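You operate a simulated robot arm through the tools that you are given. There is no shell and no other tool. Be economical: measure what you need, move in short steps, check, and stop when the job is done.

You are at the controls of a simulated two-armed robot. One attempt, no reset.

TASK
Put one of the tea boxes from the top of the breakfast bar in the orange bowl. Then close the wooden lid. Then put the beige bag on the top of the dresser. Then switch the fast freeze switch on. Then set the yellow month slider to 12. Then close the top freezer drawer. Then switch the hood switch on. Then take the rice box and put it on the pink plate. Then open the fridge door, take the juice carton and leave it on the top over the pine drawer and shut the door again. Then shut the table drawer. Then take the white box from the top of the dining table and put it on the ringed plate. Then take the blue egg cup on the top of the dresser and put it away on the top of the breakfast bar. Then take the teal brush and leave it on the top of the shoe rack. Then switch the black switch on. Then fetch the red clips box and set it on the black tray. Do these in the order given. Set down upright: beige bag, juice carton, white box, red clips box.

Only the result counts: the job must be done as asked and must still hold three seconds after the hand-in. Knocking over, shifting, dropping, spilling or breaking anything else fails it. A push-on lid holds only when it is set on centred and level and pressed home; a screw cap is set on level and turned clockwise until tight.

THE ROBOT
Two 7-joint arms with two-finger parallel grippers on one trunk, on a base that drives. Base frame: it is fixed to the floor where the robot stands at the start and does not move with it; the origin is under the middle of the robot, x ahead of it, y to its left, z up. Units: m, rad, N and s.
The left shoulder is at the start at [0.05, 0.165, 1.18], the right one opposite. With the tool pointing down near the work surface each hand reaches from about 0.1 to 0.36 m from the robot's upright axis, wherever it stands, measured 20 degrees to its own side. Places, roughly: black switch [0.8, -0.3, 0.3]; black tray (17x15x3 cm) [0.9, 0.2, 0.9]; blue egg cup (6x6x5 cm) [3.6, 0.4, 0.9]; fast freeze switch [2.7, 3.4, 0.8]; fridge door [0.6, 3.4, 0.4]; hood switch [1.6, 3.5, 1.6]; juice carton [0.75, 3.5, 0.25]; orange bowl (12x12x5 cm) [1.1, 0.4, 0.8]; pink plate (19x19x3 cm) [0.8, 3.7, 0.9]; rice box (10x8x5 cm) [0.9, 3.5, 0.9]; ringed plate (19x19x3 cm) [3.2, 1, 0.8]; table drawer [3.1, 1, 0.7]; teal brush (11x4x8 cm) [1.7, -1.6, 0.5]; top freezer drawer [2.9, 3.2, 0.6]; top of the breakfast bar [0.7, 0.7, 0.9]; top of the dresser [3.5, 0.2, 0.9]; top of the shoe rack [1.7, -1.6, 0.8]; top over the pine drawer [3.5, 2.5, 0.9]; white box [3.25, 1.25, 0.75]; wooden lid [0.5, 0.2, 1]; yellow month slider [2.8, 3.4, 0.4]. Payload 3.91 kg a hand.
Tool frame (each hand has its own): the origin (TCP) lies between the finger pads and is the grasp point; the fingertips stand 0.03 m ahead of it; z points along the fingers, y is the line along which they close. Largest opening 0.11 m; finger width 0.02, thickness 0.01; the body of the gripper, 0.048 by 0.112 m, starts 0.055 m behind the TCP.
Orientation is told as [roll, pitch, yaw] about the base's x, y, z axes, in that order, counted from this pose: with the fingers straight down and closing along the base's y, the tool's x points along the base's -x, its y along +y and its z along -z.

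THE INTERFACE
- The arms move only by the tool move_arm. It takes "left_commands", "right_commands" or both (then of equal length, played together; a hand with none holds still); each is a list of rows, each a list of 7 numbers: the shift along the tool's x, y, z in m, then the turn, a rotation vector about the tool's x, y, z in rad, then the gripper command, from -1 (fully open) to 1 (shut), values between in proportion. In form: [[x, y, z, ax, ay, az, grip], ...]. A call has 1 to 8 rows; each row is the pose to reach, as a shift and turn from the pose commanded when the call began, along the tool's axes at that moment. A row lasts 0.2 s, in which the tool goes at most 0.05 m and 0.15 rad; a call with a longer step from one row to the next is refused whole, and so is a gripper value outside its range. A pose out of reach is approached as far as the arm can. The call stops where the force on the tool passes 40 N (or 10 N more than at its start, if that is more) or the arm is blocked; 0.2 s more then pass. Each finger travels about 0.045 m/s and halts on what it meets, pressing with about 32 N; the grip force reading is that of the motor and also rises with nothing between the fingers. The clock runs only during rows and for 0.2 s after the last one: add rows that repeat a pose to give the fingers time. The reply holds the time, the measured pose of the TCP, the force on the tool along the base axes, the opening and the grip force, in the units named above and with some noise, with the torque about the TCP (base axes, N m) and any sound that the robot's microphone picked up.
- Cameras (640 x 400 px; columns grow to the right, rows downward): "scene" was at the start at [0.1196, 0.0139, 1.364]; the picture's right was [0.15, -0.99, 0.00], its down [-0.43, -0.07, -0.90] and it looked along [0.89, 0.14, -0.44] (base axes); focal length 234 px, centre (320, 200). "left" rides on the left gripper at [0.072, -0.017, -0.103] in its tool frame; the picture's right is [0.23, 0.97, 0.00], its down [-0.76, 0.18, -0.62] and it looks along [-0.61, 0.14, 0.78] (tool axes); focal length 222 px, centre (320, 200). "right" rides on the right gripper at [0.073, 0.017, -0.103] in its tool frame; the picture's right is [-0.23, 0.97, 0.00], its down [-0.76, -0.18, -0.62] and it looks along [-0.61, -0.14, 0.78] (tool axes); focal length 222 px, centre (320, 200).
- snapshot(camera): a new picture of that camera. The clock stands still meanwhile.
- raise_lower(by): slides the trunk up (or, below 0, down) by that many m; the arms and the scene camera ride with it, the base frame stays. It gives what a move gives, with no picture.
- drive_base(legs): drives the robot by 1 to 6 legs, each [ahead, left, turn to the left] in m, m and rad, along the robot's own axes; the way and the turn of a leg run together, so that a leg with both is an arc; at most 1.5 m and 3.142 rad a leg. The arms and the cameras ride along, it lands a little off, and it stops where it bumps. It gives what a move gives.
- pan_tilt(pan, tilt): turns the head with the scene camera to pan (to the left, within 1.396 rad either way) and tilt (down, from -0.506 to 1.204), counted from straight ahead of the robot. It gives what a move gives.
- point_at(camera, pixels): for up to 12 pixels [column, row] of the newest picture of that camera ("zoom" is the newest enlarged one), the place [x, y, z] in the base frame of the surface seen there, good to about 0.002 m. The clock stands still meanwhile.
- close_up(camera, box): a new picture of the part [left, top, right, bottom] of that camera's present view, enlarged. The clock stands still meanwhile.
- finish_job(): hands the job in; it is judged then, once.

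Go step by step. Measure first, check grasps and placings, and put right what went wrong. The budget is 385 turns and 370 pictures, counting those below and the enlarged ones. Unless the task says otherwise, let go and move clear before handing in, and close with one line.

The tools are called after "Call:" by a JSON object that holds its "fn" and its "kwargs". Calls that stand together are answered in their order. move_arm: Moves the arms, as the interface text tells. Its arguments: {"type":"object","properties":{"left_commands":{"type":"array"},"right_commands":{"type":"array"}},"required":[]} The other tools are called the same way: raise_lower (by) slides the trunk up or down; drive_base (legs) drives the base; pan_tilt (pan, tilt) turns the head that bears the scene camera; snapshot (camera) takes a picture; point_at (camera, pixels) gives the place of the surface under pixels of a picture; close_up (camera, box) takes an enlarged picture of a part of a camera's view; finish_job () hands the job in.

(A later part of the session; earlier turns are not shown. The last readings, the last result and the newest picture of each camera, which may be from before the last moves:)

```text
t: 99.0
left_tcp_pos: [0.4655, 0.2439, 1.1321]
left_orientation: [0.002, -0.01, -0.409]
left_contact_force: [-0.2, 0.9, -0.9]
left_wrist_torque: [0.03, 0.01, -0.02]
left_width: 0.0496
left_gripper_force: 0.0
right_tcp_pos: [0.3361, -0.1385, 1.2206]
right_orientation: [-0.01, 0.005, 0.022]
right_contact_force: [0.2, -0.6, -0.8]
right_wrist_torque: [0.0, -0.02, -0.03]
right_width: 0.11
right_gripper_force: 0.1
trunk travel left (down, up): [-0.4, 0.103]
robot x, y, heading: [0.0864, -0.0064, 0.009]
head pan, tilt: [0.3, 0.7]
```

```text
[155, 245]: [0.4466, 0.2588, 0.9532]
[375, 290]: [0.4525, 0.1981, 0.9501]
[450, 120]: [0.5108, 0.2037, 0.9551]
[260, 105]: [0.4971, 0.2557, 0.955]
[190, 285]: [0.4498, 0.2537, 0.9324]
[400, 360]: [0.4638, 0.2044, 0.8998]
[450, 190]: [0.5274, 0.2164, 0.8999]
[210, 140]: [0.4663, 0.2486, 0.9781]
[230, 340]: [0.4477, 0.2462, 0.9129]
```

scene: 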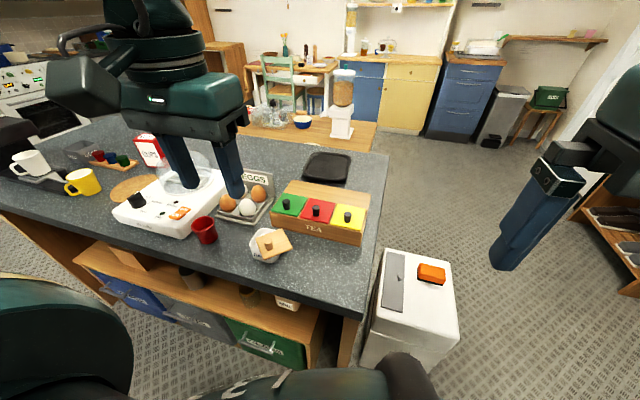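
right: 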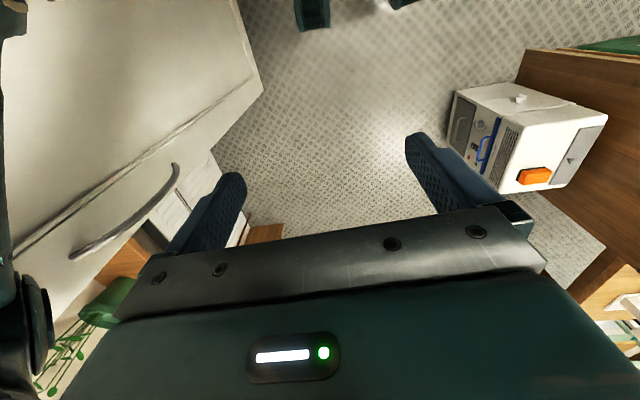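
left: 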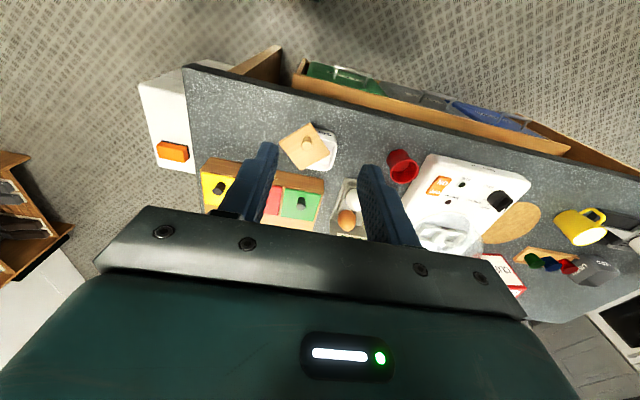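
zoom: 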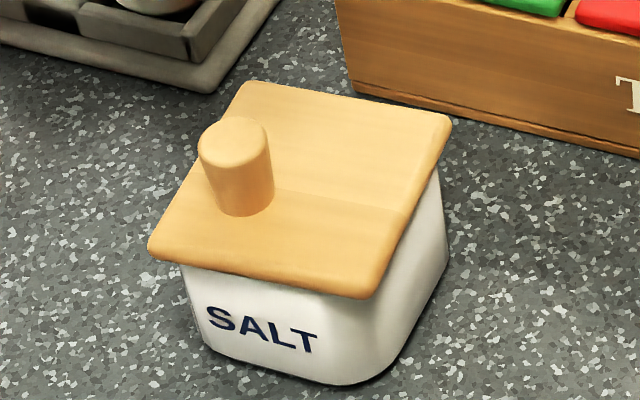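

The lid still needs about 5° more (corner (0.4525,0.198) vs (0.4466,0.2588)). Regrip the knob and turn the rest.

Call:
{"fn": "move_arm", "kwargs": {"left_commands": [[0, 0, 0.05, 0, 0, 0, 0.1], [0, 0, 0.1, 0, 0, 0, 0.1], [0, 0, 0.14, 0, 0, 0, 0.1], [0, 0, 0.14, 0, 0, 0, 0.8], [0, 0, 0.14, 0, 0, 0, 0.8], [0, 0, 0.14, 0, 0, 0, 0.8], [-0.0012, 0.0049, 0.14, 0, 0, 0.1, 0.8], [-0.0012, 0.0049, 0.14, 0, 0, 0.1, 0.8]]}}

Call:
{"fn": "move_arm", "kwargs": {"left_commands": [[0, 0, 0, 0, 0, 0, 0.4], [0, 0, 0, 0, 0, 0, 0.2], [0, 0, 0, 0, 0, 0, 0.1], [0, 0, 0, 0, 0, 0, 0.1], [0, 0, -0.04, 0, 0, 0, 0.1], [0, 0, -0.09, 0, 0, 0, 0.1], [0, 0, -0.14, 0, 0, 0, 0.1]]}}

Call:
{"fn": "close_up", "kwargs": {"camera": "left", "box": [240, 60, 400, 160]}}

Call:
{"fn": "close_up", "kwargs": {"camera": "scene", "box": [228, 215, 308, 265]}}

Call:
{"fn": "point_at", "kwargs": {"camera": "zoom", "pixels": [[155, 240], [365, 295], [450, 125], [250, 95], [200, 330], [370, 380], [450, 260]]}}

```text
t: 100.8
left_tcp_pos: [0.4694, 0.2468, 0.9903]
left_orientation: [0.0, -0.012, -0.511]
left_contact_force: [-2.9, -8.1, -12.2]
left_wrist_torque: [-0.4, -0.39, 0.08]
left_width: 0.017
left_gripper_force: 45.1
right_tcp_pos: [0.3343, -0.1386, 1.2199]
right_orientation: [-0.009, 0.006, 0.022]
right_contact_force: [0.1, -0.2, 0.3]
right_wrist_torque: [0.03, 0.01, 0.0]
right_width: 0.1103
right_gripper_force: 0.1
trunk travel left (down, up): [-0.4, 0.103]
robot x, y, heading: [0.0863, -0.0053, 0.003]
head pan, tilt: [0.3, 0.7]
```

```text
t: 102.4
left_tcp_pos: [0.4682, 0.2475, 1.1319]
left_orientation: [0.004, -0.011, -0.508]
left_contact_force: [-0.1, 0.2, -0.5]
left_wrist_torque: [-0.05, -0.01, 0.0]
left_width: 0.0493
left_gripper_force: 0.0
right_tcp_pos: [0.3357, -0.1383, 1.2199]
right_orientation: [-0.009, 0.004, 0.023]
right_contact_force: [-0.9, 0.6, -0.2]
right_wrist_torque: [-0.01, 0.01, 0.04]
right_width: 0.1098
right_gripper_force: 0.0
trunk travel left (down, up): [-0.4, 0.103]
robot x, y, heading: [0.0821, -0.0056, -0.001]
head pan, tilt: [0.3, 0.7]
```

```text
4.00 times, centred on (320, 110) of left
```

zoom: 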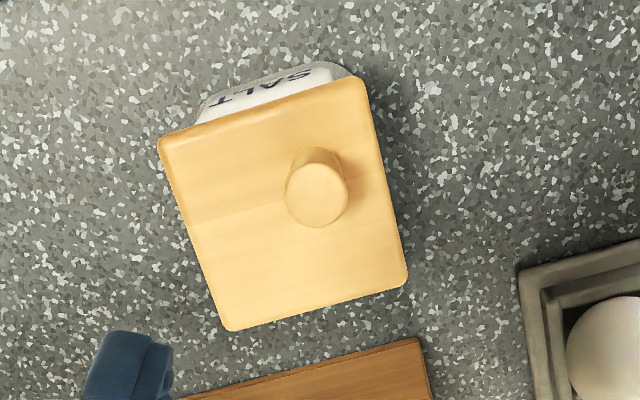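

```text
8.00 times, centred on (268, 240) of scene
```

zoom: 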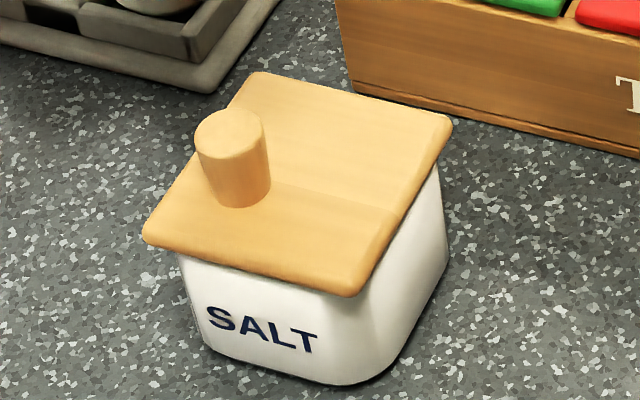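

```text
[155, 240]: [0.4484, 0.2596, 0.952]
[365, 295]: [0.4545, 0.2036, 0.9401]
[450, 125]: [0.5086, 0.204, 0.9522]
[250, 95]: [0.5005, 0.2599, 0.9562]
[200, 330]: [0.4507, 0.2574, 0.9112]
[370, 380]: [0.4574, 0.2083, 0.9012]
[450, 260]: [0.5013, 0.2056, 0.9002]
```

The lid now sits square on the jar (edges parallel, centred). Next, find the beige bag; there was a beige item on the bar's lower shelf. Move the arm back and look.

Call:
{"fn": "move_arm", "kwargs": {"left_commands": [[0.04, 0, -0.02, 0, 0, 0, 0], [0.08, 0, -0.04, 0, 0, 0, 0], [0.12, 0, -0.06, 0, 0, -0.12, 0], [0.15, 0.02, -0.06, 0, 0, -0.26, 0]]}}

Call:
{"fn": "drive_base", "kwargs": {"legs": [[-0.2, 0, 0]]}}

Call:
{"fn": "pan_tilt", "kwargs": {"pan": 0.3, "tilt": 0.8}}

Call:
{"fn": "snapshot", "kwargs": {"camera": "scene"}}

```text
t: 103.4
left_tcp_pos: [0.3463, 0.3393, 1.1879]
left_orientation: [-0.004, -0.009, -0.247]
left_contact_force: [0.7, -0.8, -0.3]
left_wrist_torque: [-0.02, 0.04, 0.01]
left_width: 0.0549
left_gripper_force: 0.1
right_tcp_pos: [0.3361, -0.136, 1.2207]
right_orientation: [-0.012, 0.006, 0.021]
right_contact_force: [0.7, 1.0, 0.5]
right_wrist_torque: [-0.02, 0.04, -0.01]
right_width: 0.11
right_gripper_force: 0.1
trunk travel left (down, up): [-0.4, 0.103]
robot x, y, heading: [0.0792, -0.0061, 0.003]
head pan, tilt: [0.3, 0.7]
```

```text
t: 105.0
left_tcp_pos: [0.1472, 0.3379, 1.189]
left_orientation: [-0.001, -0.011, -0.246]
left_contact_force: [0.6, 0.7, 0.8]
left_wrist_torque: [0.0, -0.04, -0.01]
left_width: 0.0549
left_gripper_force: 0.1
right_tcp_pos: [0.1354, -0.1391, 1.2212]
right_orientation: [-0.009, 0.005, 0.023]
right_contact_force: [-0.1, 0.6, 0.1]
right_wrist_torque: [0.02, 0.0, -0.01]
right_width: 0.11
right_gripper_force: 0.0
trunk travel left (down, up): [-0.4, 0.103]
robot x, y, heading: [-0.1173, -0.0072, -0.003]
head pan, tilt: [0.3, 0.7]
```

```text
t: 105.7
left_tcp_pos: [0.1475, 0.3369, 1.1896]
left_orientation: [0.0, -0.012, -0.247]
left_contact_force: [-0.4, 0.6, 0.7]
left_wrist_torque: [0.0, -0.01, -0.02]
left_width: 0.0548
left_gripper_force: 0.1
right_tcp_pos: [0.1376, -0.1376, 1.2201]
right_orientation: [-0.009, 0.006, 0.023]
right_contact_force: [0.6, -0.8, 0.8]
right_wrist_torque: [0.01, 0.0, 0.0]
right_width: 0.1099
right_gripper_force: 0.1
trunk travel left (down, up): [-0.4, 0.103]
robot x, y, heading: [-0.1167, -0.0071, 0.007]
head pan, tilt: [0.3, 0.799]
```

```text
314 pictures are left
```

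scene: 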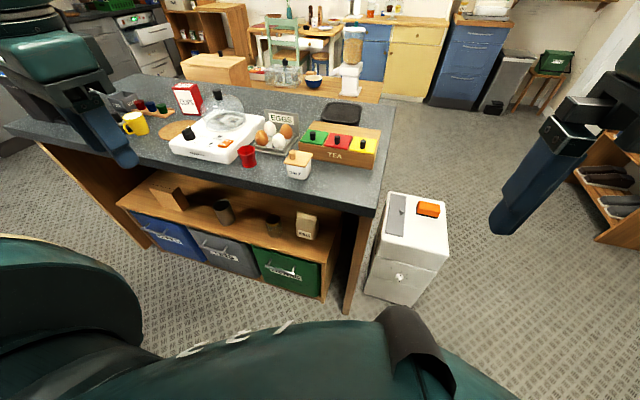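

Call:
{"fn": "close_up", "kwargs": {"camera": "scene", "box": [120, 170, 360, 320]}}

Call:
{"fn": "close_up", "kwargs": {"camera": "scene", "box": [260, 190, 356, 250]}}

Call:
{"fn": "point_at", "kwargs": {"camera": "zoom", "pixels": [[245, 160], [370, 180], [255, 290], [360, 310], [310, 230], [250, 150], [360, 165], [110, 230], [310, 310], [480, 330]]}}

```text
2.67 times, centred on (240, 245) of scene
```

zoom: 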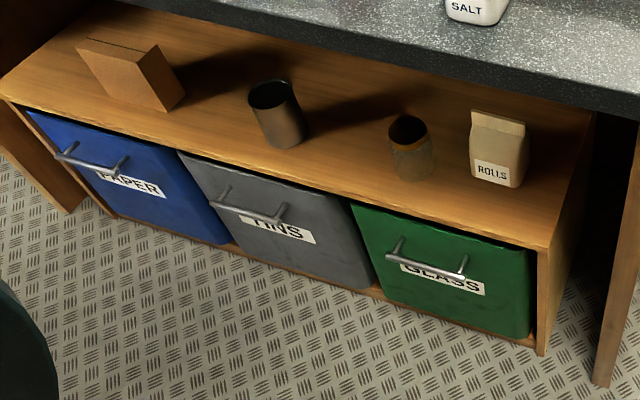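

```text
6.67 times, centred on (308, 220) of scene
```

zoom: 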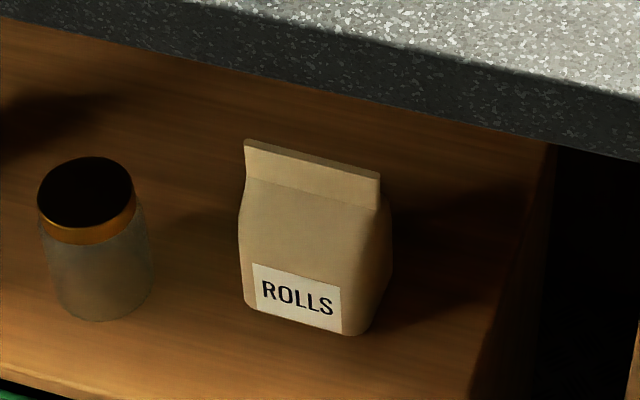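

```text
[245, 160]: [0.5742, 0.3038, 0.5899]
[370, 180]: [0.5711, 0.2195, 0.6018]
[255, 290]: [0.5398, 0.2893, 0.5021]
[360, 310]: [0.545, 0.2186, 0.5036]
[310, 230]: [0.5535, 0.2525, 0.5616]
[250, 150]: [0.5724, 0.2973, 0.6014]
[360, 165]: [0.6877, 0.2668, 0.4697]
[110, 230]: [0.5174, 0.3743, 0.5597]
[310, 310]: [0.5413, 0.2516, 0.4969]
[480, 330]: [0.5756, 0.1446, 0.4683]
```

The beige "ROLLS" bag stands on the bar's lower shelf at about (0.57,0.26), shelf z 0.469, 8.5 cm wide along y, top z≈0.61. I'll approach under the counter with the left hand pitched forward; first orient the hand in free space.

Call:
{"fn": "move_arm", "kwargs": {"left_commands": [[-0.04, -0.024, 0, 0, 0, -0.12, -0.5], [-0.08, -0.048, 0, 0, 0, -0.247, -1], [-0.121, -0.073, 0, 0, 0, -0.247, -1]]}}

Call:
{"fn": "move_arm", "kwargs": {"left_commands": [[0, 0, 0.0, 0, -0.14, 0, -1], [0, 0, 0, 0, -0.28, 0, -1], [0, 0, 0, 0, -0.42, 0, -1], [0, 0, 0, 0, -0.56, 0, -1], [0, 0, 0, 0, -0.7, 0, -1], [0, 0, 0, 0, -0.8, 0, -1], [0, 0, 0, 0, -0.9, 0, -1]]}}

Call:
{"fn": "snapshot", "kwargs": {"camera": "scene"}}

```text
t: 106.5
left_tcp_pos: [0.2478, 0.2365, 1.1891]
left_orientation: [-0.001, -0.011, 0.003]
left_contact_force: [-0.8, 0.2, 0.9]
left_wrist_torque: [0.03, 0.01, 0.01]
left_width: 0.1098
left_gripper_force: 0.0
right_tcp_pos: [0.1367, -0.1391, 1.2201]
right_orientation: [-0.007, 0.008, 0.022]
right_contact_force: [0.3, -0.3, 0.0]
right_wrist_torque: [0.02, 0.0, 0.02]
right_width: 0.1097
right_gripper_force: 0.0
trunk travel left (down, up): [-0.4, 0.103]
robot x, y, heading: [-0.1163, -0.0013, 0.003]
head pan, tilt: [0.3, 0.799]
```

```text
t: 108.1
left_tcp_pos: [0.2631, 0.2385, 1.2024]
left_orientation: [-0.005, -0.913, 0.004]
left_contact_force: [0.2, -0.9, -0.4]
left_wrist_torque: [0.0, 0.04, 0.01]
left_width: 0.11
left_gripper_force: 0.1
left hand out of reach, approached as far as the arm can: row 7
right_tcp_pos: [0.1372, -0.1371, 1.2207]
right_orientation: [-0.008, 0.005, 0.024]
right_contact_force: [-0.2, -0.2, -0.4]
right_wrist_torque: [-0.04, -0.04, -0.01]
right_width: 0.1103
right_gripper_force: 0.2
trunk travel left (down, up): [-0.4, 0.103]
robot x, y, heading: [-0.1146, -0.0048, 0.003]
head pan, tilt: [0.3, 0.799]
```

```text
311 pictures are left
```

scene: 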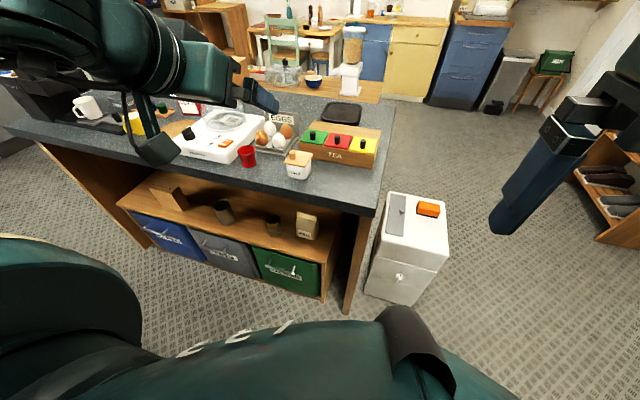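

Pitch works. Lower the trunk fully (clear of the counter edge) and watch.

Call:
{"fn": "raise_lower", "kwargs": {"by": -0.4}}

Call:
{"fn": "snapshot", "kwargs": {"camera": "scene"}}

Call:
{"fn": "snapshot", "kwargs": {"camera": "left"}}

```text
t: 111.9
left_tcp_pos: [0.2626, 0.2386, 0.8019]
left_orientation: [-0.005, -0.91, 0.004]
left_contact_force: [-0.1, -0.7, -0.1]
left_wrist_torque: [-0.01, 0.02, -0.02]
left_width: 0.1099
left_gripper_force: 0.0
right_tcp_pos: [0.1364, -0.139, 0.8208]
right_orientation: [-0.009, 0.006, 0.024]
right_contact_force: [0.0, 1.2, 0.1]
right_wrist_torque: [-0.06, 0.0, 0.01]
right_width: 0.1098
right_gripper_force: 0.0
trunk travel left (down, up): [0.0, 0.503]
robot x, y, heading: [-0.1158, -0.0045, 0.003]
head pan, tilt: [0.3, 0.799]
```

```text
310 pictures are left
```

scene: 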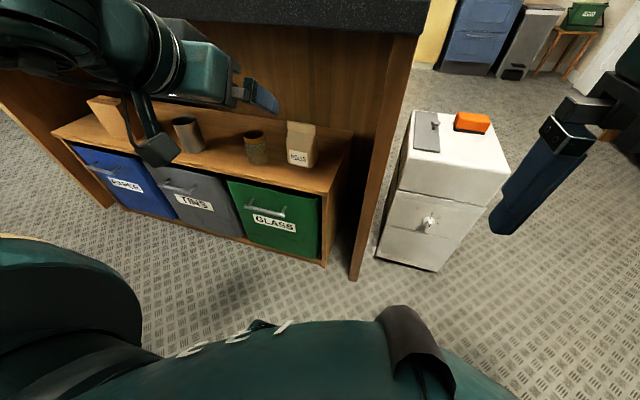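

```text
309 pictures are left
```

left: 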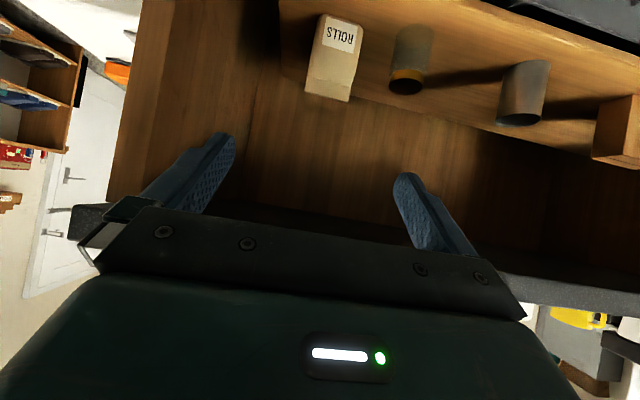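

Now measure the bag from this lower view.

Call:
{"fn": "close_up", "kwargs": {"camera": "scene", "box": [230, 110, 342, 180]}}

Call:
{"fn": "point_at", "kwargs": {"camera": "zoom", "pixels": [[335, 85], [480, 105], [325, 180], [335, 290], [455, 310], [475, 200], [490, 220], [505, 280], [400, 200], [400, 90], [230, 250], [100, 250]]}}

```text
5.71 times, centred on (286, 145) of scene
```

zoom: 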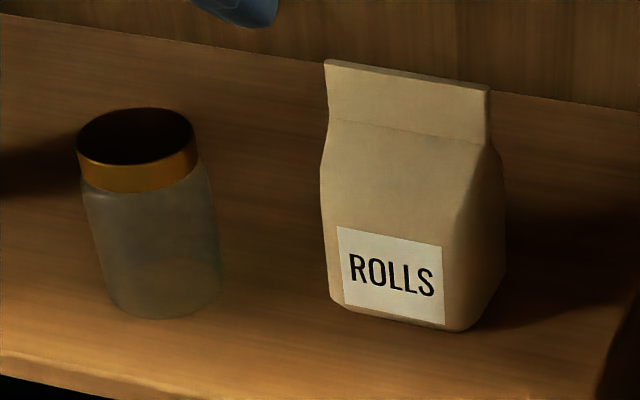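

```text
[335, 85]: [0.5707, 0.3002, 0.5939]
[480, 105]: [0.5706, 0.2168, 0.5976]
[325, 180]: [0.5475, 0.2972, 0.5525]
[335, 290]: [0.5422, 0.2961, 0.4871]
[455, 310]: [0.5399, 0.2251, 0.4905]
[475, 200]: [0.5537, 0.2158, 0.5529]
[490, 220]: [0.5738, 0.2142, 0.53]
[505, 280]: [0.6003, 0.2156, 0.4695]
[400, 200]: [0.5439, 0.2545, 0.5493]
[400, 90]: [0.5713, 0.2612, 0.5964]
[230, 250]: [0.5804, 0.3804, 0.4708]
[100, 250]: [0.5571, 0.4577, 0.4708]
```

Bag: y 0.215–0.299, x 0.54–0.605, top 0.607. Move the hand lower in front of the counter first.

Call:
{"fn": "move_arm", "kwargs": {"left_commands": [[0.014, 0.004, 0.028, 0, 0, 0, -1], [0.028, 0.008, 0.056, 0, 0, 0, -1], [0.042, 0.012, 0.085, 0, 0, 0, -1], [0.056, 0.016, 0.115, 0, 0, 0, -1], [0.068, 0.018, 0.144, 0, 0, 0, -1]]}}

Call:
{"fn": "snapshot", "kwargs": {"camera": "scene"}}

```text
t: 113.1
left_tcp_pos: [0.3348, 0.2566, 0.66]
left_orientation: [-0.007, -0.911, 0.005]
left_contact_force: [0.1, -0.5, -0.2]
left_wrist_torque: [-0.02, 0.02, 0.0]
left_width: 0.1098
left_gripper_force: 0.0
left hand out of reach, approached as far as the arm can: row 1, 2
right_tcp_pos: [0.1368, -0.139, 0.8201]
right_orientation: [-0.009, 0.004, 0.023]
right_contact_force: [1.1, 0.5, -0.1]
right_wrist_torque: [0.01, 0.01, -0.02]
right_width: 0.1099
right_gripper_force: 0.1
trunk travel left (down, up): [0.0, 0.503]
robot x, y, heading: [-0.1204, -0.0045, 0.003]
head pan, tilt: [0.3, 0.799]
```

```text
307 pictures are left
```

scene: 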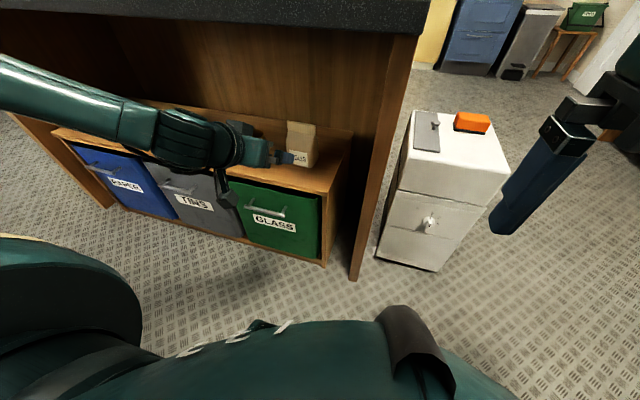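

Check the elbow's position before driving in.

Call:
{"fn": "pan_tilt", "kwargs": {"pan": 0.9, "tilt": 0.5}}

Call:
{"fn": "snapshot", "kwargs": {"camera": "scene"}}

Call:
{"fn": "point_at", "kwargs": {"camera": "scene", "pixels": [[200, 150], [250, 180], [300, 200], [350, 220], [400, 230], [150, 120], [200, 200]]}}

```text
t: 114.1
left_tcp_pos: [0.3349, 0.2562, 0.6608]
left_orientation: [-0.005, -0.909, 0.005]
left_contact_force: [0.4, -0.7, -0.6]
left_wrist_torque: [-0.02, 0.01, -0.02]
left_width: 0.1099
left_gripper_force: 0.1
right_tcp_pos: [0.1372, -0.1384, 0.8203]
right_orientation: [-0.008, 0.007, 0.024]
right_contact_force: [-0.3, 0.2, 0.8]
right_wrist_torque: [-0.04, -0.01, -0.02]
right_width: 0.1102
right_gripper_force: 0.1
trunk travel left (down, up): [0.0, 0.503]
robot x, y, heading: [-0.1162, -0.0051, 0.003]
head pan, tilt: [0.901, 0.499]
```

```text
306 pictures are left
```

scene: 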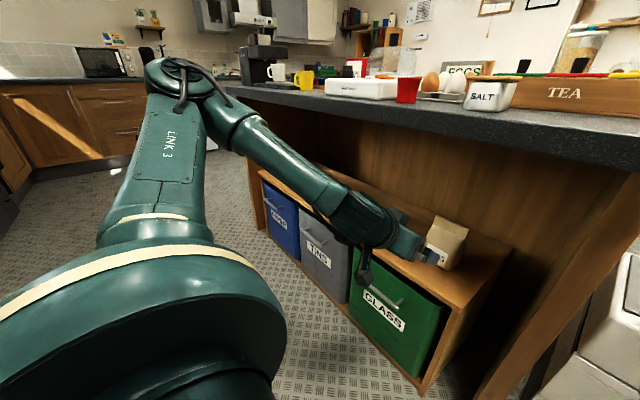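

```text
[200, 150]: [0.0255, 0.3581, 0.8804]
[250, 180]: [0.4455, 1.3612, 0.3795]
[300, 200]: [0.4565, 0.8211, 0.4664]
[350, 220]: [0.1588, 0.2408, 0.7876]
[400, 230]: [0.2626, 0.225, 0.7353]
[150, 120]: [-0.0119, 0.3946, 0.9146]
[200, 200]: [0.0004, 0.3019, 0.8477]
```

Elbow at x≈0.03; plenty of room. Drive ahead 0.16.

Call:
{"fn": "drive_base", "kwargs": {"legs": [[0.16, 0, 0]]}}

Call:
{"fn": "snapshot", "kwargs": {"camera": "left"}}

Call:
{"fn": "snapshot", "kwargs": {"camera": "scene"}}

```text
t: 115.5
left_tcp_pos: [0.4935, 0.2582, 0.659]
left_orientation: [-0.004, -0.909, 0.004]
left_contact_force: [-0.2, -0.2, 0.1]
left_wrist_torque: [0.03, 0.0, -0.02]
left_width: 0.1099
left_gripper_force: 0.1
right_tcp_pos: [0.2949, -0.1379, 0.8206]
right_orientation: [-0.008, 0.006, 0.023]
right_contact_force: [0.4, -0.3, -0.5]
right_wrist_torque: [0.03, 0.0, 0.0]
right_width: 0.11
right_gripper_force: 0.0
trunk travel left (down, up): [0.0, 0.503]
robot x, y, heading: [0.0415, -0.0066, 0.005]
head pan, tilt: [0.901, 0.499]
```

```text
305 pictures are left
```

left: 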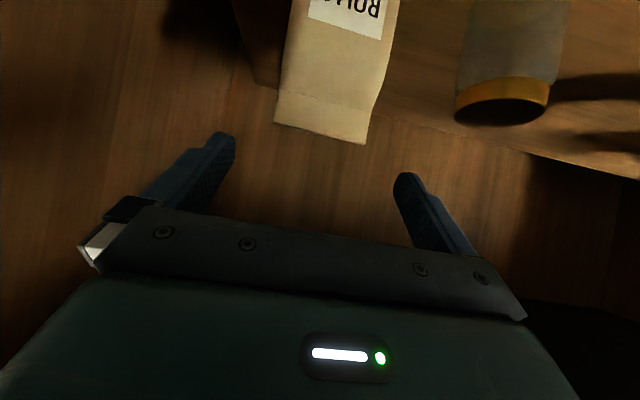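

```text
304 pictures are left
```

scene: 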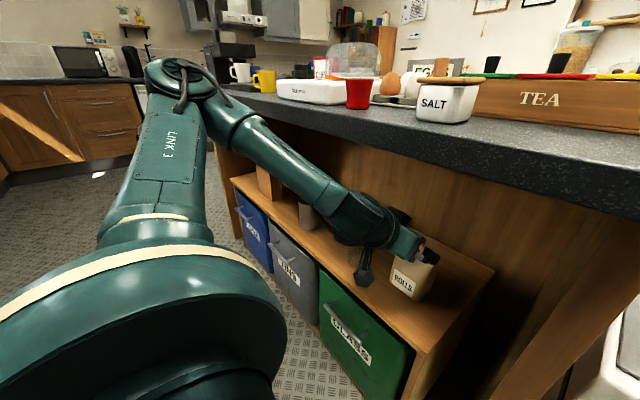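

Bag is centred between the fingers. Advance onto it.

Call:
{"fn": "move_arm", "kwargs": {"left_commands": [[0.012, 0, 0.034, 0, 0, 0, -1], [0.024, 0, 0.068, 0, 0, 0, -1], [0.036, 0, 0.1, 0, 0, 0, -1], [0.043, 0, 0.131, 0, 0, 0, -1]]}}

Call:
{"fn": "snapshot", "kwargs": {"camera": "left"}}

```text
t: 116.5
left_tcp_pos: [0.5712, 0.2588, 0.5441]
left_orientation: [-0.004, -0.909, 0.006]
left_contact_force: [-1.7, 0.4, 0.6]
left_wrist_torque: [0.01, 0.03, -0.02]
left_width: 0.11
left_gripper_force: 0.1
right_tcp_pos: [0.295, -0.138, 0.8205]
right_orientation: [-0.009, 0.006, 0.024]
right_contact_force: [-0.8, 0.4, -0.9]
right_wrist_torque: [-0.02, 0.01, -0.02]
right_width: 0.1102
right_gripper_force: 0.1
trunk travel left (down, up): [0.0, 0.503]
robot x, y, heading: [0.0435, -0.0021, 0.007]
head pan, tilt: [0.901, 0.499]
```

```text
303 pictures are left
```

left: 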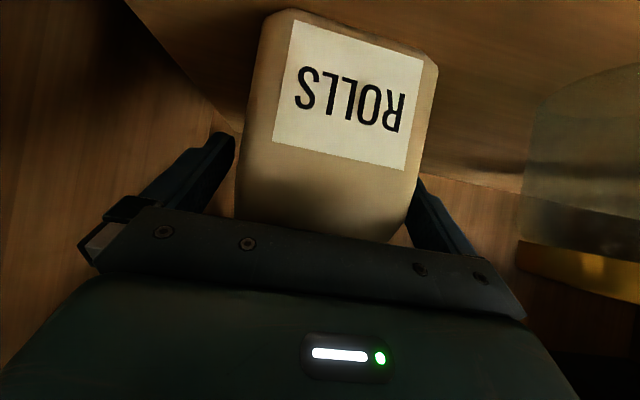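

Straddling the bag without contact. Close and lift slightly.

Call:
{"fn": "move_arm", "kwargs": {"left_commands": [[0, 0, 0, 0, 0, 0, 0], [0, 0, 0, 0, 0, 0, 1], [0, 0, 0, 0, 0, 0, 1], [0, 0, 0, 0, 0, 0, 1], [0, 0, 0, 0, 0, 0, 1]]}}

Call:
{"fn": "move_arm", "kwargs": {"left_commands": [[-0.008, 0, -0.006, 0, 0, 0, 1], [-0.016, 0, -0.012, 0, 0, 0, 1], [-0.032, 0, -0.025, 0, 0, 0, 1]]}}

Call:
{"fn": "snapshot", "kwargs": {"camera": "left"}}

```text
t: 117.7
left_tcp_pos: [0.5701, 0.2593, 0.5454]
left_orientation: [-0.006, -0.909, 0.005]
left_contact_force: [0.2, 0.8, 0.0]
left_wrist_torque: [0.06, -0.06, 0.05]
left_width: 0.0895
left_gripper_force: 32.1
right_tcp_pos: [0.2947, -0.1371, 0.8202]
right_orientation: [-0.009, 0.004, 0.026]
right_contact_force: [0.7, 0.4, 0.1]
right_wrist_torque: [-0.01, -0.02, 0.04]
right_width: 0.11
right_gripper_force: 0.1
trunk travel left (down, up): [0.0, 0.503]
robot x, y, heading: [0.0431, -0.004, 0.009]
head pan, tilt: [0.901, 0.499]
```

```text
t: 118.5
left_tcp_pos: [0.5709, 0.2576, 0.5861]
left_orientation: [-0.004, -0.906, 0.005]
left_contact_force: [0.4, 0.2, -2.6]
left_wrist_torque: [0.04, 0.0, 0.04]
left_width: 0.0893
left_gripper_force: 31.9
right_tcp_pos: [0.2957, -0.136, 0.8193]
right_orientation: [-0.01, 0.007, 0.026]
right_contact_force: [0.4, -0.5, -0.2]
right_wrist_torque: [0.0, 0.02, -0.03]
right_width: 0.11
right_gripper_force: 0.2
trunk travel left (down, up): [0.0, 0.503]
robot x, y, heading: [0.0404, -0.0048, 0.009]
head pan, tilt: [0.901, 0.499]
```

```text
302 pictures are left
```

left: 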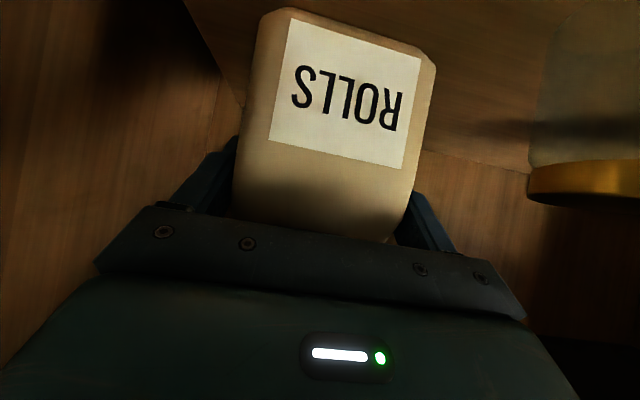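

Bag held. Back out, raise the trunk, then drive round towards the dresser.

Call:
{"fn": "drive_base", "kwargs": {"legs": [[-0.3, 0, 0]]}}

Call:
{"fn": "raise_lower", "kwargs": {"by": 0.4}}

Call:
{"fn": "pan_tilt", "kwargs": {"pan": 0.0, "tilt": 0.4}}

Call:
{"fn": "drive_base", "kwargs": {"legs": [[0, -0.72, 0], [1.4, 0, 0]]}}

Call:
{"fn": "snapshot", "kwargs": {"camera": "scene"}}

```text
t: 120.6
left_tcp_pos: [0.2689, 0.2539, 0.5863]
left_orientation: [-0.004, -0.908, 0.002]
left_contact_force: [-0.3, 0.4, -2.0]
left_wrist_torque: [0.0, 0.03, -0.01]
left_width: 0.0898
left_gripper_force: 32.3
right_tcp_pos: [-0.0067, -0.1384, 0.8197]
right_orientation: [-0.008, 0.005, 0.022]
right_contact_force: [-1.1, -0.3, -0.6]
right_wrist_torque: [0.01, 0.0, 0.04]
right_width: 0.1101
right_gripper_force: 0.0
trunk travel left (down, up): [0.0, 0.503]
robot x, y, heading: [-0.2592, -0.0122, -0.005]
head pan, tilt: [0.901, 0.499]
```

```text
t: 124.4
left_tcp_pos: [0.2705, 0.2551, 0.9853]
left_orientation: [-0.005, -0.908, 0.001]
left_contact_force: [-1.1, -0.4, -2.2]
left_wrist_torque: [-0.01, 0.01, -0.05]
left_width: 0.0898
left_gripper_force: 32.0
right_tcp_pos: [-0.0073, -0.139, 1.2201]
right_orientation: [-0.008, 0.005, 0.021]
right_contact_force: [0.6, 0.1, -0.3]
right_wrist_torque: [-0.02, 0.01, -0.01]
right_width: 0.1101
right_gripper_force: 0.0
trunk travel left (down, up): [-0.4, 0.103]
robot x, y, heading: [-0.2611, -0.0037, -0.002]
head pan, tilt: [0.901, 0.499]
```

```text
t: 125.6
left_tcp_pos: [0.2695, 0.2539, 0.9862]
left_orientation: [-0.005, -0.911, 0.001]
left_contact_force: [-0.4, 0.0, -2.4]
left_wrist_torque: [-0.03, -0.01, -0.02]
left_width: 0.0899
left_gripper_force: 32.1
right_tcp_pos: [-0.0064, -0.1402, 1.2196]
right_orientation: [-0.009, 0.005, 0.022]
right_contact_force: [-0.8, 0.7, -0.6]
right_wrist_torque: [0.03, -0.03, -0.02]
right_width: 0.1103
right_gripper_force: 0.0
trunk travel left (down, up): [-0.4, 0.103]
robot x, y, heading: [-0.2592, -0.006, 0.006]
head pan, tilt: [0.0, 0.4]
```

```text
t: 136.1
left_tcp_pos: [1.6742, -0.4731, 0.9862]
left_orientation: [-0.006, -0.91, -0.006]
left_contact_force: [0.1, -0.6, -2.5]
left_wrist_torque: [0.01, 0.03, 0.0]
left_width: 0.0895
left_gripper_force: 32.0
right_tcp_pos: [1.395, -0.8642, 1.2207]
right_orientation: [-0.01, 0.007, 0.013]
right_contact_force: [0.2, -0.8, 0.1]
right_wrist_torque: [0.0, 0.01, -0.01]
right_width: 0.1099
right_gripper_force: 0.0
trunk travel left (down, up): [-0.4, 0.103]
robot x, y, heading: [1.1458, -0.7275, -0.007]
head pan, tilt: [0.0, 0.4]
```

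```text
301 pictures are left
```

scene: 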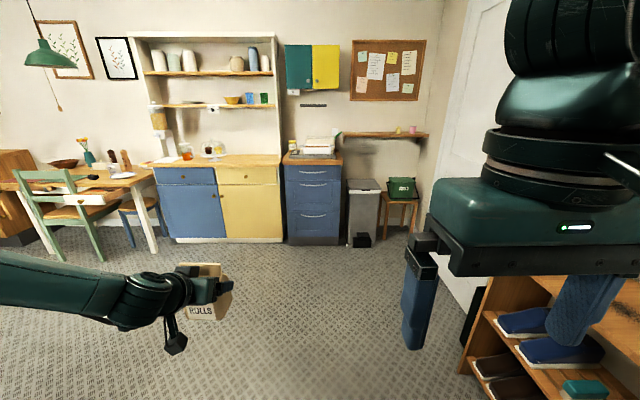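

The dresser (blue/yellow with shelves) is at (220,160). Look closely and measure.

Call:
{"fn": "close_up", "kwargs": {"camera": "scene", "box": [130, 60, 330, 185]}}

Call:
{"fn": "point_at", "kwargs": {"camera": "zoom", "pixels": [[360, 340], [460, 310], [200, 330], [270, 300], [175, 300], [100, 270], [380, 250], [120, 120], [350, 310], [440, 330], [310, 345], [590, 290]]}}

```text
3.20 times, centred on (230, 122) of scene
```

zoom: 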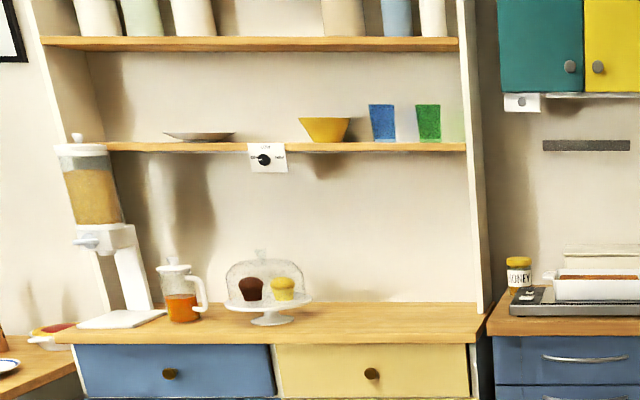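

```text
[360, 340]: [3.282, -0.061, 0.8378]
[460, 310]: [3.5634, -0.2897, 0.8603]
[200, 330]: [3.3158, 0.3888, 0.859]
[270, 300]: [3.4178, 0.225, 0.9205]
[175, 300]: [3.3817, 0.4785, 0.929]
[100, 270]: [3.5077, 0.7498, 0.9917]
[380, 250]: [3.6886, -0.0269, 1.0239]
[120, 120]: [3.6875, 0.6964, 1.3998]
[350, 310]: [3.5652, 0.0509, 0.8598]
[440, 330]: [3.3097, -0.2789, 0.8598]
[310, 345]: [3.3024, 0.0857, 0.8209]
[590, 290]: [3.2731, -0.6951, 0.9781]
```

Dresser top z≈0.86, front x≈3.28, free area near (3.43,−0.1). Drive there.

Call:
{"fn": "drive_base", "kwargs": {"legs": [[0.9, 0, 0.007], [0, 0.37, 0], [0.75, 0, 0]]}}

Call:
{"fn": "snapshot", "kwargs": {"camera": "scene"}}

```text
t: 146.4
left_tcp_pos: [3.3203, -0.1112, 0.9863]
left_orientation: [-0.007, -0.909, 0.0]
left_contact_force: [1.1, 0.1, -2.3]
left_wrist_torque: [0.02, 0.0, -0.06]
left_width: 0.0896
left_gripper_force: 32.0
right_tcp_pos: [3.0437, -0.5047, 1.2205]
right_orientation: [-0.01, 0.005, 0.019]
right_contact_force: [1.0, 1.7, -0.4]
right_wrist_torque: [0.04, 0.01, 0.0]
right_width: 0.1102
right_gripper_force: 0.0
trunk travel left (down, up): [-0.4, 0.103]
robot x, y, heading: [2.7906, -0.3704, -0.003]
head pan, tilt: [0.0, 0.4]
```

```text
299 pictures are left
```

scene: 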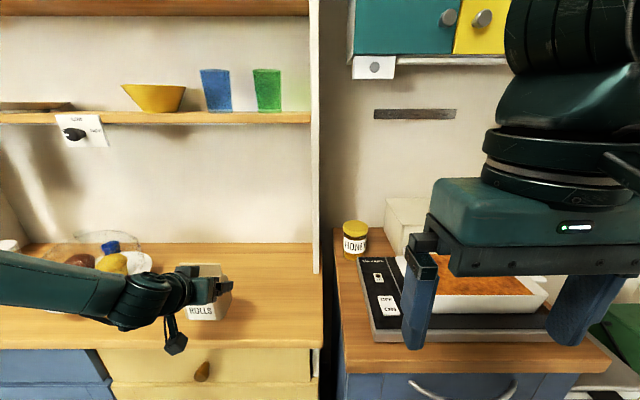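

Check the height of the camera pod hanging below the hand at (176,345).

Call:
{"fn": "point_at", "kwargs": {"camera": "scene", "pixels": [[175, 345], [172, 325], [185, 345], [205, 312], [200, 340], [112, 245]]}}

Call:
{"fn": "close_up", "kwargs": {"camera": "scene", "box": [80, 230, 260, 360]}}

```text
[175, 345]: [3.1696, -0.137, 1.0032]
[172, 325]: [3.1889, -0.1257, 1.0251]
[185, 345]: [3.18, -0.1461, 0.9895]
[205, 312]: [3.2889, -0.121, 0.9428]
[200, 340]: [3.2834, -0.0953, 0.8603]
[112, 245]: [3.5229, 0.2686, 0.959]
```

```text
3.08 times, centred on (170, 295) of scene
```

zoom: 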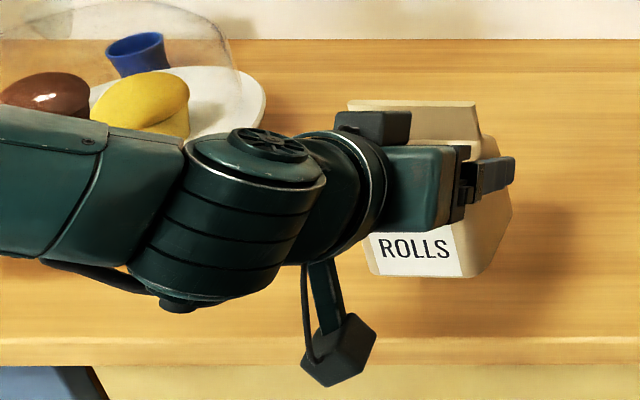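

Pod is clear. Drive ahead 0.11 and lower the trunk 4.5 cm.

Call:
{"fn": "drive_base", "kwargs": {"legs": [[0.11, 0, 0]]}}

Call:
{"fn": "raise_lower", "kwargs": {"by": -0.044}}

Call:
{"fn": "snapshot", "kwargs": {"camera": "scene"}}

Call:
{"fn": "close_up", "kwargs": {"camera": "scene", "box": [80, 250, 280, 375]}}

```text
t: 147.6
left_tcp_pos: [3.4285, -0.1118, 0.9854]
left_orientation: [-0.005, -0.908, 0.001]
left_contact_force: [0.8, -0.2, -1.8]
left_wrist_torque: [0.0, 0.02, 0.01]
left_width: 0.0895
left_gripper_force: 32.3
right_tcp_pos: [3.1535, -0.5063, 1.219]
right_orientation: [-0.009, 0.004, 0.021]
right_contact_force: [1.0, -0.7, 0.0]
right_wrist_torque: [0.0, 0.03, 0.02]
right_width: 0.1098
right_gripper_force: 0.1
trunk travel left (down, up): [-0.4, 0.103]
robot x, y, heading: [2.8965, -0.3711, -0.003]
head pan, tilt: [0.0, 0.4]
```

```text
t: 148.5
left_tcp_pos: [3.4288, -0.1121, 0.9424]
left_orientation: [-0.005, -0.907, 0.0]
left_contact_force: [-0.2, -0.1, -2.4]
left_wrist_torque: [0.01, 0.0, 0.04]
left_width: 0.0896
left_gripper_force: 32.0
right_tcp_pos: [3.1519, -0.5053, 1.1758]
right_orientation: [-0.009, 0.004, 0.019]
right_contact_force: [0.5, -0.2, 0.3]
right_wrist_torque: [0.0, -0.02, -0.01]
right_width: 0.1103
right_gripper_force: 0.0
trunk travel left (down, up): [-0.356, 0.147]
robot x, y, heading: [2.8994, -0.3687, -0.002]
head pan, tilt: [0.0, 0.4]
```

```text
297 pictures are left
```

scene: 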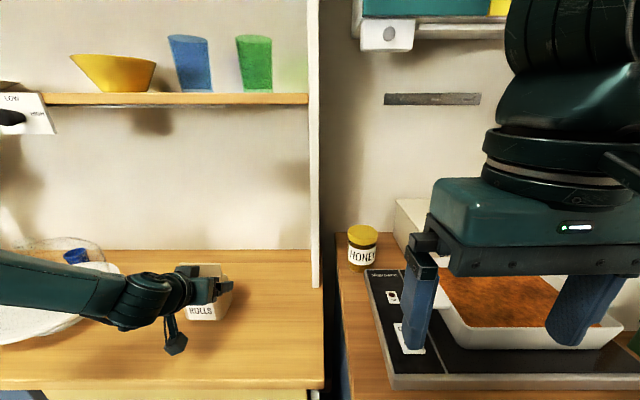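

```text
3.20 times, centred on (180, 312) of scene
```

zoom: 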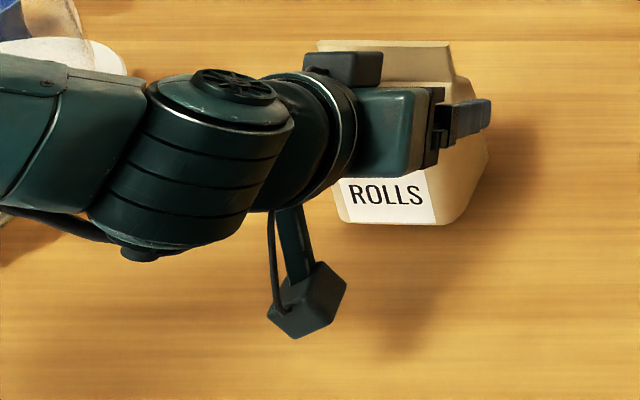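

Check the forearm's clearance from the cake dome before the last lowering.

Call:
{"fn": "point_at", "kwargs": {"camera": "scene", "pixels": [[60, 265], [60, 305], [20, 255], [20, 300], [100, 310], [40, 245], [90, 265], [40, 325]]}}

```text
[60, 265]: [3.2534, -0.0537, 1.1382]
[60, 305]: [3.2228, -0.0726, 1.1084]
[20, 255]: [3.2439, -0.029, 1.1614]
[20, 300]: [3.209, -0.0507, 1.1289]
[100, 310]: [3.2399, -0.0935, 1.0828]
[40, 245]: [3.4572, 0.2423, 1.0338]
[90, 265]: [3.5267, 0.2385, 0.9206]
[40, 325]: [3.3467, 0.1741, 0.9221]
```

Forearm is well clear. Lower the last ~5 mm with the arm until contact.

Call:
{"fn": "raise_lower", "kwargs": {"by": -0.006}}

Call:
{"fn": "move_arm", "kwargs": {"left_commands": [[0, 0, 0, 0, 0, 0, 1]]}}

```text
t: 149.1
left_tcp_pos: [3.4296, -0.1121, 0.9362]
left_orientation: [-0.004, -0.908, 0.002]
left_contact_force: [-0.1, -0.6, -2.1]
left_wrist_torque: [-0.03, -0.03, -0.01]
left_width: 0.0893
left_gripper_force: 32.0
right_tcp_pos: [3.1531, -0.5055, 1.1703]
right_orientation: [-0.009, 0.004, 0.02]
right_contact_force: [-0.3, -0.5, -0.2]
right_wrist_torque: [0.01, 0.01, 0.0]
right_width: 0.1101
right_gripper_force: 0.1
trunk travel left (down, up): [-0.35, 0.153]
robot x, y, heading: [2.897, -0.3747, 0.002]
head pan, tilt: [0.0, 0.4]
```

```text
t: 149.4
left_tcp_pos: [3.4288, -0.1121, 0.9361]
left_orientation: [-0.005, -0.908, 0.001]
left_contact_force: [-0.2, 0.4, -2.6]
left_wrist_torque: [-0.03, 0.04, 0.01]
left_width: 0.0892
left_gripper_force: 31.9
right_tcp_pos: [3.1508, -0.504, 1.1699]
right_orientation: [-0.009, 0.003, 0.019]
right_contact_force: [0.4, -0.8, -0.2]
right_wrist_torque: [0.0, -0.01, -0.04]
right_width: 0.1102
right_gripper_force: 0.0
trunk travel left (down, up): [-0.35, 0.153]
robot x, y, heading: [2.9017, -0.3693, -0.001]
head pan, tilt: [0.0, 0.4]
```

Call:
{"fn": "move_arm", "kwargs": {"left_commands": [[0.0024, 0, 0.0018, 0, 0, 0, 1], [0.004, 0, 0.003, 0, 0, 0, 1]]}}

```text
t: 150.1
left_tcp_pos: [3.4275, -0.1119, 0.9354]
left_orientation: [-0.003, -0.916, -0.002]
left_contact_force: [-4.0, 3.8, 17.5]
left_wrist_torque: [0.08, 0.73, -0.16]
left_width: 0.0898
left_gripper_force: 32.5
right_tcp_pos: [3.1493, -0.5053, 1.1717]
right_orientation: [-0.006, 0.003, 0.02]
right_contact_force: [-0.1, -0.3, 0.1]
right_wrist_torque: [-0.01, 0.0, 0.02]
right_width: 0.1102
right_gripper_force: 0.0
trunk travel left (down, up): [-0.35, 0.153]
robot x, y, heading: [2.9008, -0.3742, 0.001]
head pan, tilt: [0.0, 0.4]
```

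Contact made. Ease 2 mm, open, and withdraw backwards along the tool.

Call:
{"fn": "move_arm", "kwargs": {"left_commands": [[-0.002, 0, -0.0015, 0, 0, 0, 1], [-0.002, 0, -0.0015, 0, 0, 0, 0], [-0.002, 0, -0.0015, 0, 0, 0, -1], [-0.002, 0, -0.0015, 0, 0, 0, -1], [-0.002, 0, -0.03, 0, 0, 0, -1], [-0.002, 0, -0.07, 0, 0, 0, -1], [-0.002, 0, -0.11, 0, 0, 0, -1], [-0.002, 0, -0.15, 0, 0, 0, -1]]}}

Call:
{"fn": "snapshot", "kwargs": {"camera": "left"}}

Call:
{"fn": "snapshot", "kwargs": {"camera": "scene"}}

```text
t: 151.8
left_tcp_pos: [3.3237, -0.1093, 1.0261]
left_orientation: [-0.006, -0.909, -0.001]
left_contact_force: [-0.1, 0.1, 0.2]
left_wrist_torque: [-0.01, -0.01, -0.03]
left_width: 0.11
left_gripper_force: 0.0
left hand out of reach, approached as far as the arm can: row 8
right_tcp_pos: [3.1503, -0.5055, 1.1699]
right_orientation: [-0.009, 0.004, 0.019]
right_contact_force: [0.1, 0.1, -0.3]
right_wrist_torque: [0.02, -0.02, -0.03]
right_width: 0.1098
right_gripper_force: 0.1
trunk travel left (down, up): [-0.35, 0.153]
robot x, y, heading: [2.8992, -0.3704, -0.006]
head pan, tilt: [0.0, 0.4]
```

```text
295 pictures are left
```

left: 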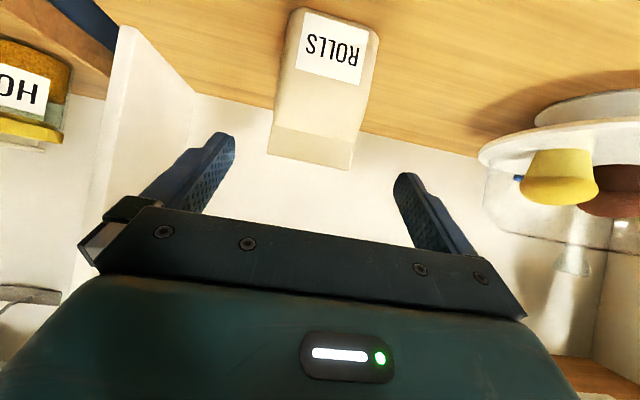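

```text
294 pictures are left
```

scene: 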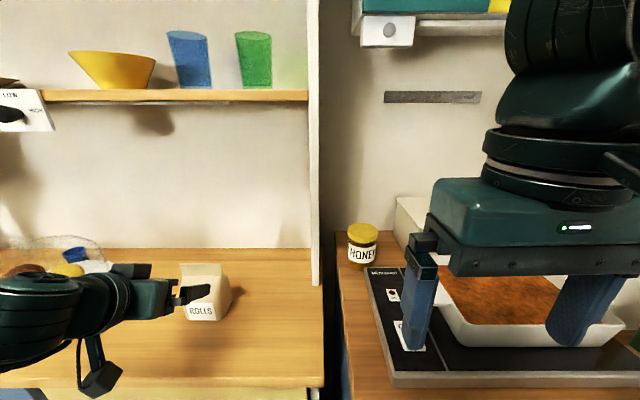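

Bag stands upright on the dresser. Now back off and look toward the freezer area (+y).

Call:
{"fn": "drive_base", "kwargs": {"legs": [[-0.75, 0, 0], [0, 0, 1.571]]}}

Call:
{"fn": "snapshot", "kwargs": {"camera": "scene"}}

```text
t: 159.8
left_tcp_pos: [1.8806, 0.0585, 1.0268]
left_orientation: [-0.005, -0.906, 1.559]
left_contact_force: [0.0, -0.1, -0.2]
left_wrist_torque: [0.0, -0.01, 0.04]
left_width: 0.11
left_gripper_force: 0.2
right_tcp_pos: [2.2745, -0.1185, 1.1699]
right_orientation: [-0.009, 0.006, 1.578]
right_contact_force: [0.4, -0.6, 0.2]
right_wrist_torque: [0.0, 0.0, -0.01]
right_width: 0.1101
right_gripper_force: 0.0
trunk travel left (down, up): [-0.35, 0.153]
robot x, y, heading: [2.1432, -0.3746, 1.56]
head pan, tilt: [0.0, 0.4]
```

```text
293 pictures are left
```

scene: 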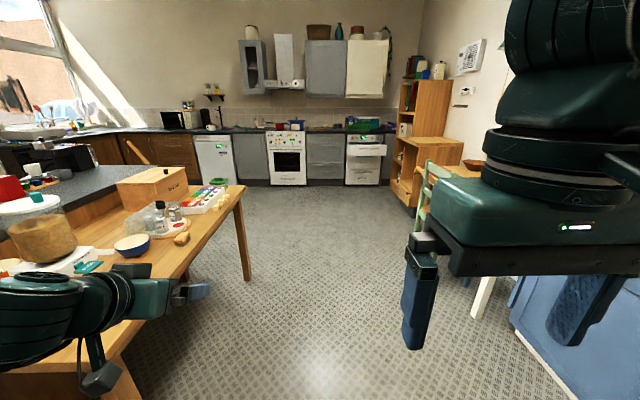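

The freezer (364,158), oven (286,155), fridge (212,157) are along the far wall. Measure.

Call:
{"fn": "point_at", "kwargs": {"camera": "scene", "pixels": [[364, 137], [364, 150], [366, 175], [347, 160], [384, 165], [212, 150], [286, 160], [425, 195], [425, 165], [243, 190], [405, 210], [288, 83]]}}

Call:
{"fn": "close_up", "kwargs": {"camera": "scene", "box": [190, 70, 430, 220]}}

```text
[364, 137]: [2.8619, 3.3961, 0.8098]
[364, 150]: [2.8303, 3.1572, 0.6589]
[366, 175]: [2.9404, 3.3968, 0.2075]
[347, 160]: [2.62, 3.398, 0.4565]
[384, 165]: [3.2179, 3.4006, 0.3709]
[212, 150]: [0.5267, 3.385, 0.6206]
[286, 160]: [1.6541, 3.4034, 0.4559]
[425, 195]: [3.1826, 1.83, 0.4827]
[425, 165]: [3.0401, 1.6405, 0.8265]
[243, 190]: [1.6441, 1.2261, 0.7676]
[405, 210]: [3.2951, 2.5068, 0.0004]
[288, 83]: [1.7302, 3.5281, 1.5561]
```

```text
2.67 times, centred on (310, 145) of scene
```

zoom: 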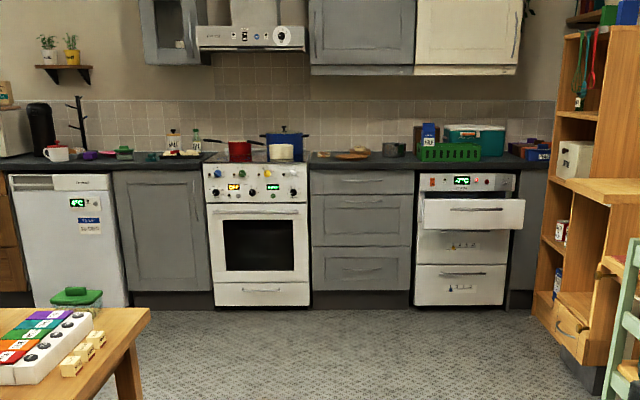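

Corridor is clear. Drive to about (2.7, 2.3).

Call:
{"fn": "drive_base", "kwargs": {"legs": [[1.45, 0, 0.01], [1.2, 0, 0], [0, -0.5, 0]]}}

Call:
{"fn": "pan_tilt", "kwargs": {"pan": 0.0, "tilt": 0.55}}

Call:
{"fn": "snapshot", "kwargs": {"camera": "scene"}}

```text
t: 175.1
left_tcp_pos: [2.3163, 2.6934, 1.0268]
left_orientation: [-0.006, -0.908, 1.599]
left_contact_force: [0.4, -0.2, -0.9]
left_wrist_torque: [0.02, 0.01, 0.03]
left_width: 0.1097
left_gripper_force: 0.1
right_tcp_pos: [2.7183, 2.5323, 1.1708]
right_orientation: [-0.008, 0.005, 1.617]
right_contact_force: [0.1, 0.2, 0.4]
right_wrist_torque: [-0.01, 0.02, 0.01]
right_width: 0.11
right_gripper_force: 0.0
trunk travel left (down, up): [-0.35, 0.153]
robot x, y, heading: [2.5902, 2.2745, 1.599]
head pan, tilt: [0.0, 0.4]
```

```text
t: 175.8
left_tcp_pos: [2.317, 2.6931, 1.0259]
left_orientation: [-0.006, -0.907, 1.599]
left_contact_force: [0.0, 0.3, -0.6]
left_wrist_torque: [-0.03, 0.0, -0.01]
left_width: 0.1101
left_gripper_force: 0.0
right_tcp_pos: [2.7178, 2.5318, 1.1706]
right_orientation: [-0.01, 0.005, 1.615]
right_contact_force: [0.0, 0.0, 0.7]
right_wrist_torque: [-0.01, 0.02, 0.01]
right_width: 0.1099
right_gripper_force: 0.1
trunk travel left (down, up): [-0.35, 0.153]
robot x, y, heading: [2.5927, 2.2769, 1.598]
head pan, tilt: [0.0, 0.55]
```

```text
291 pictures are left
```

scene: 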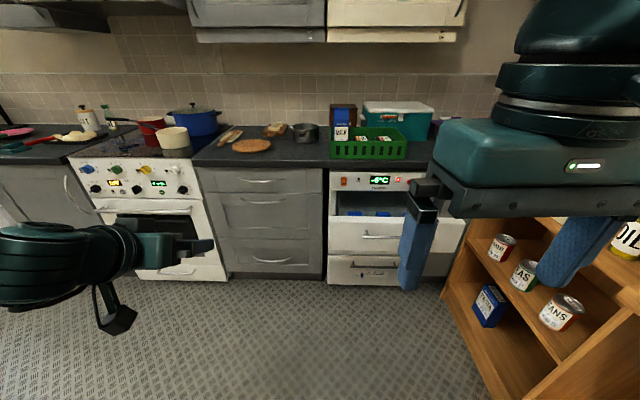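

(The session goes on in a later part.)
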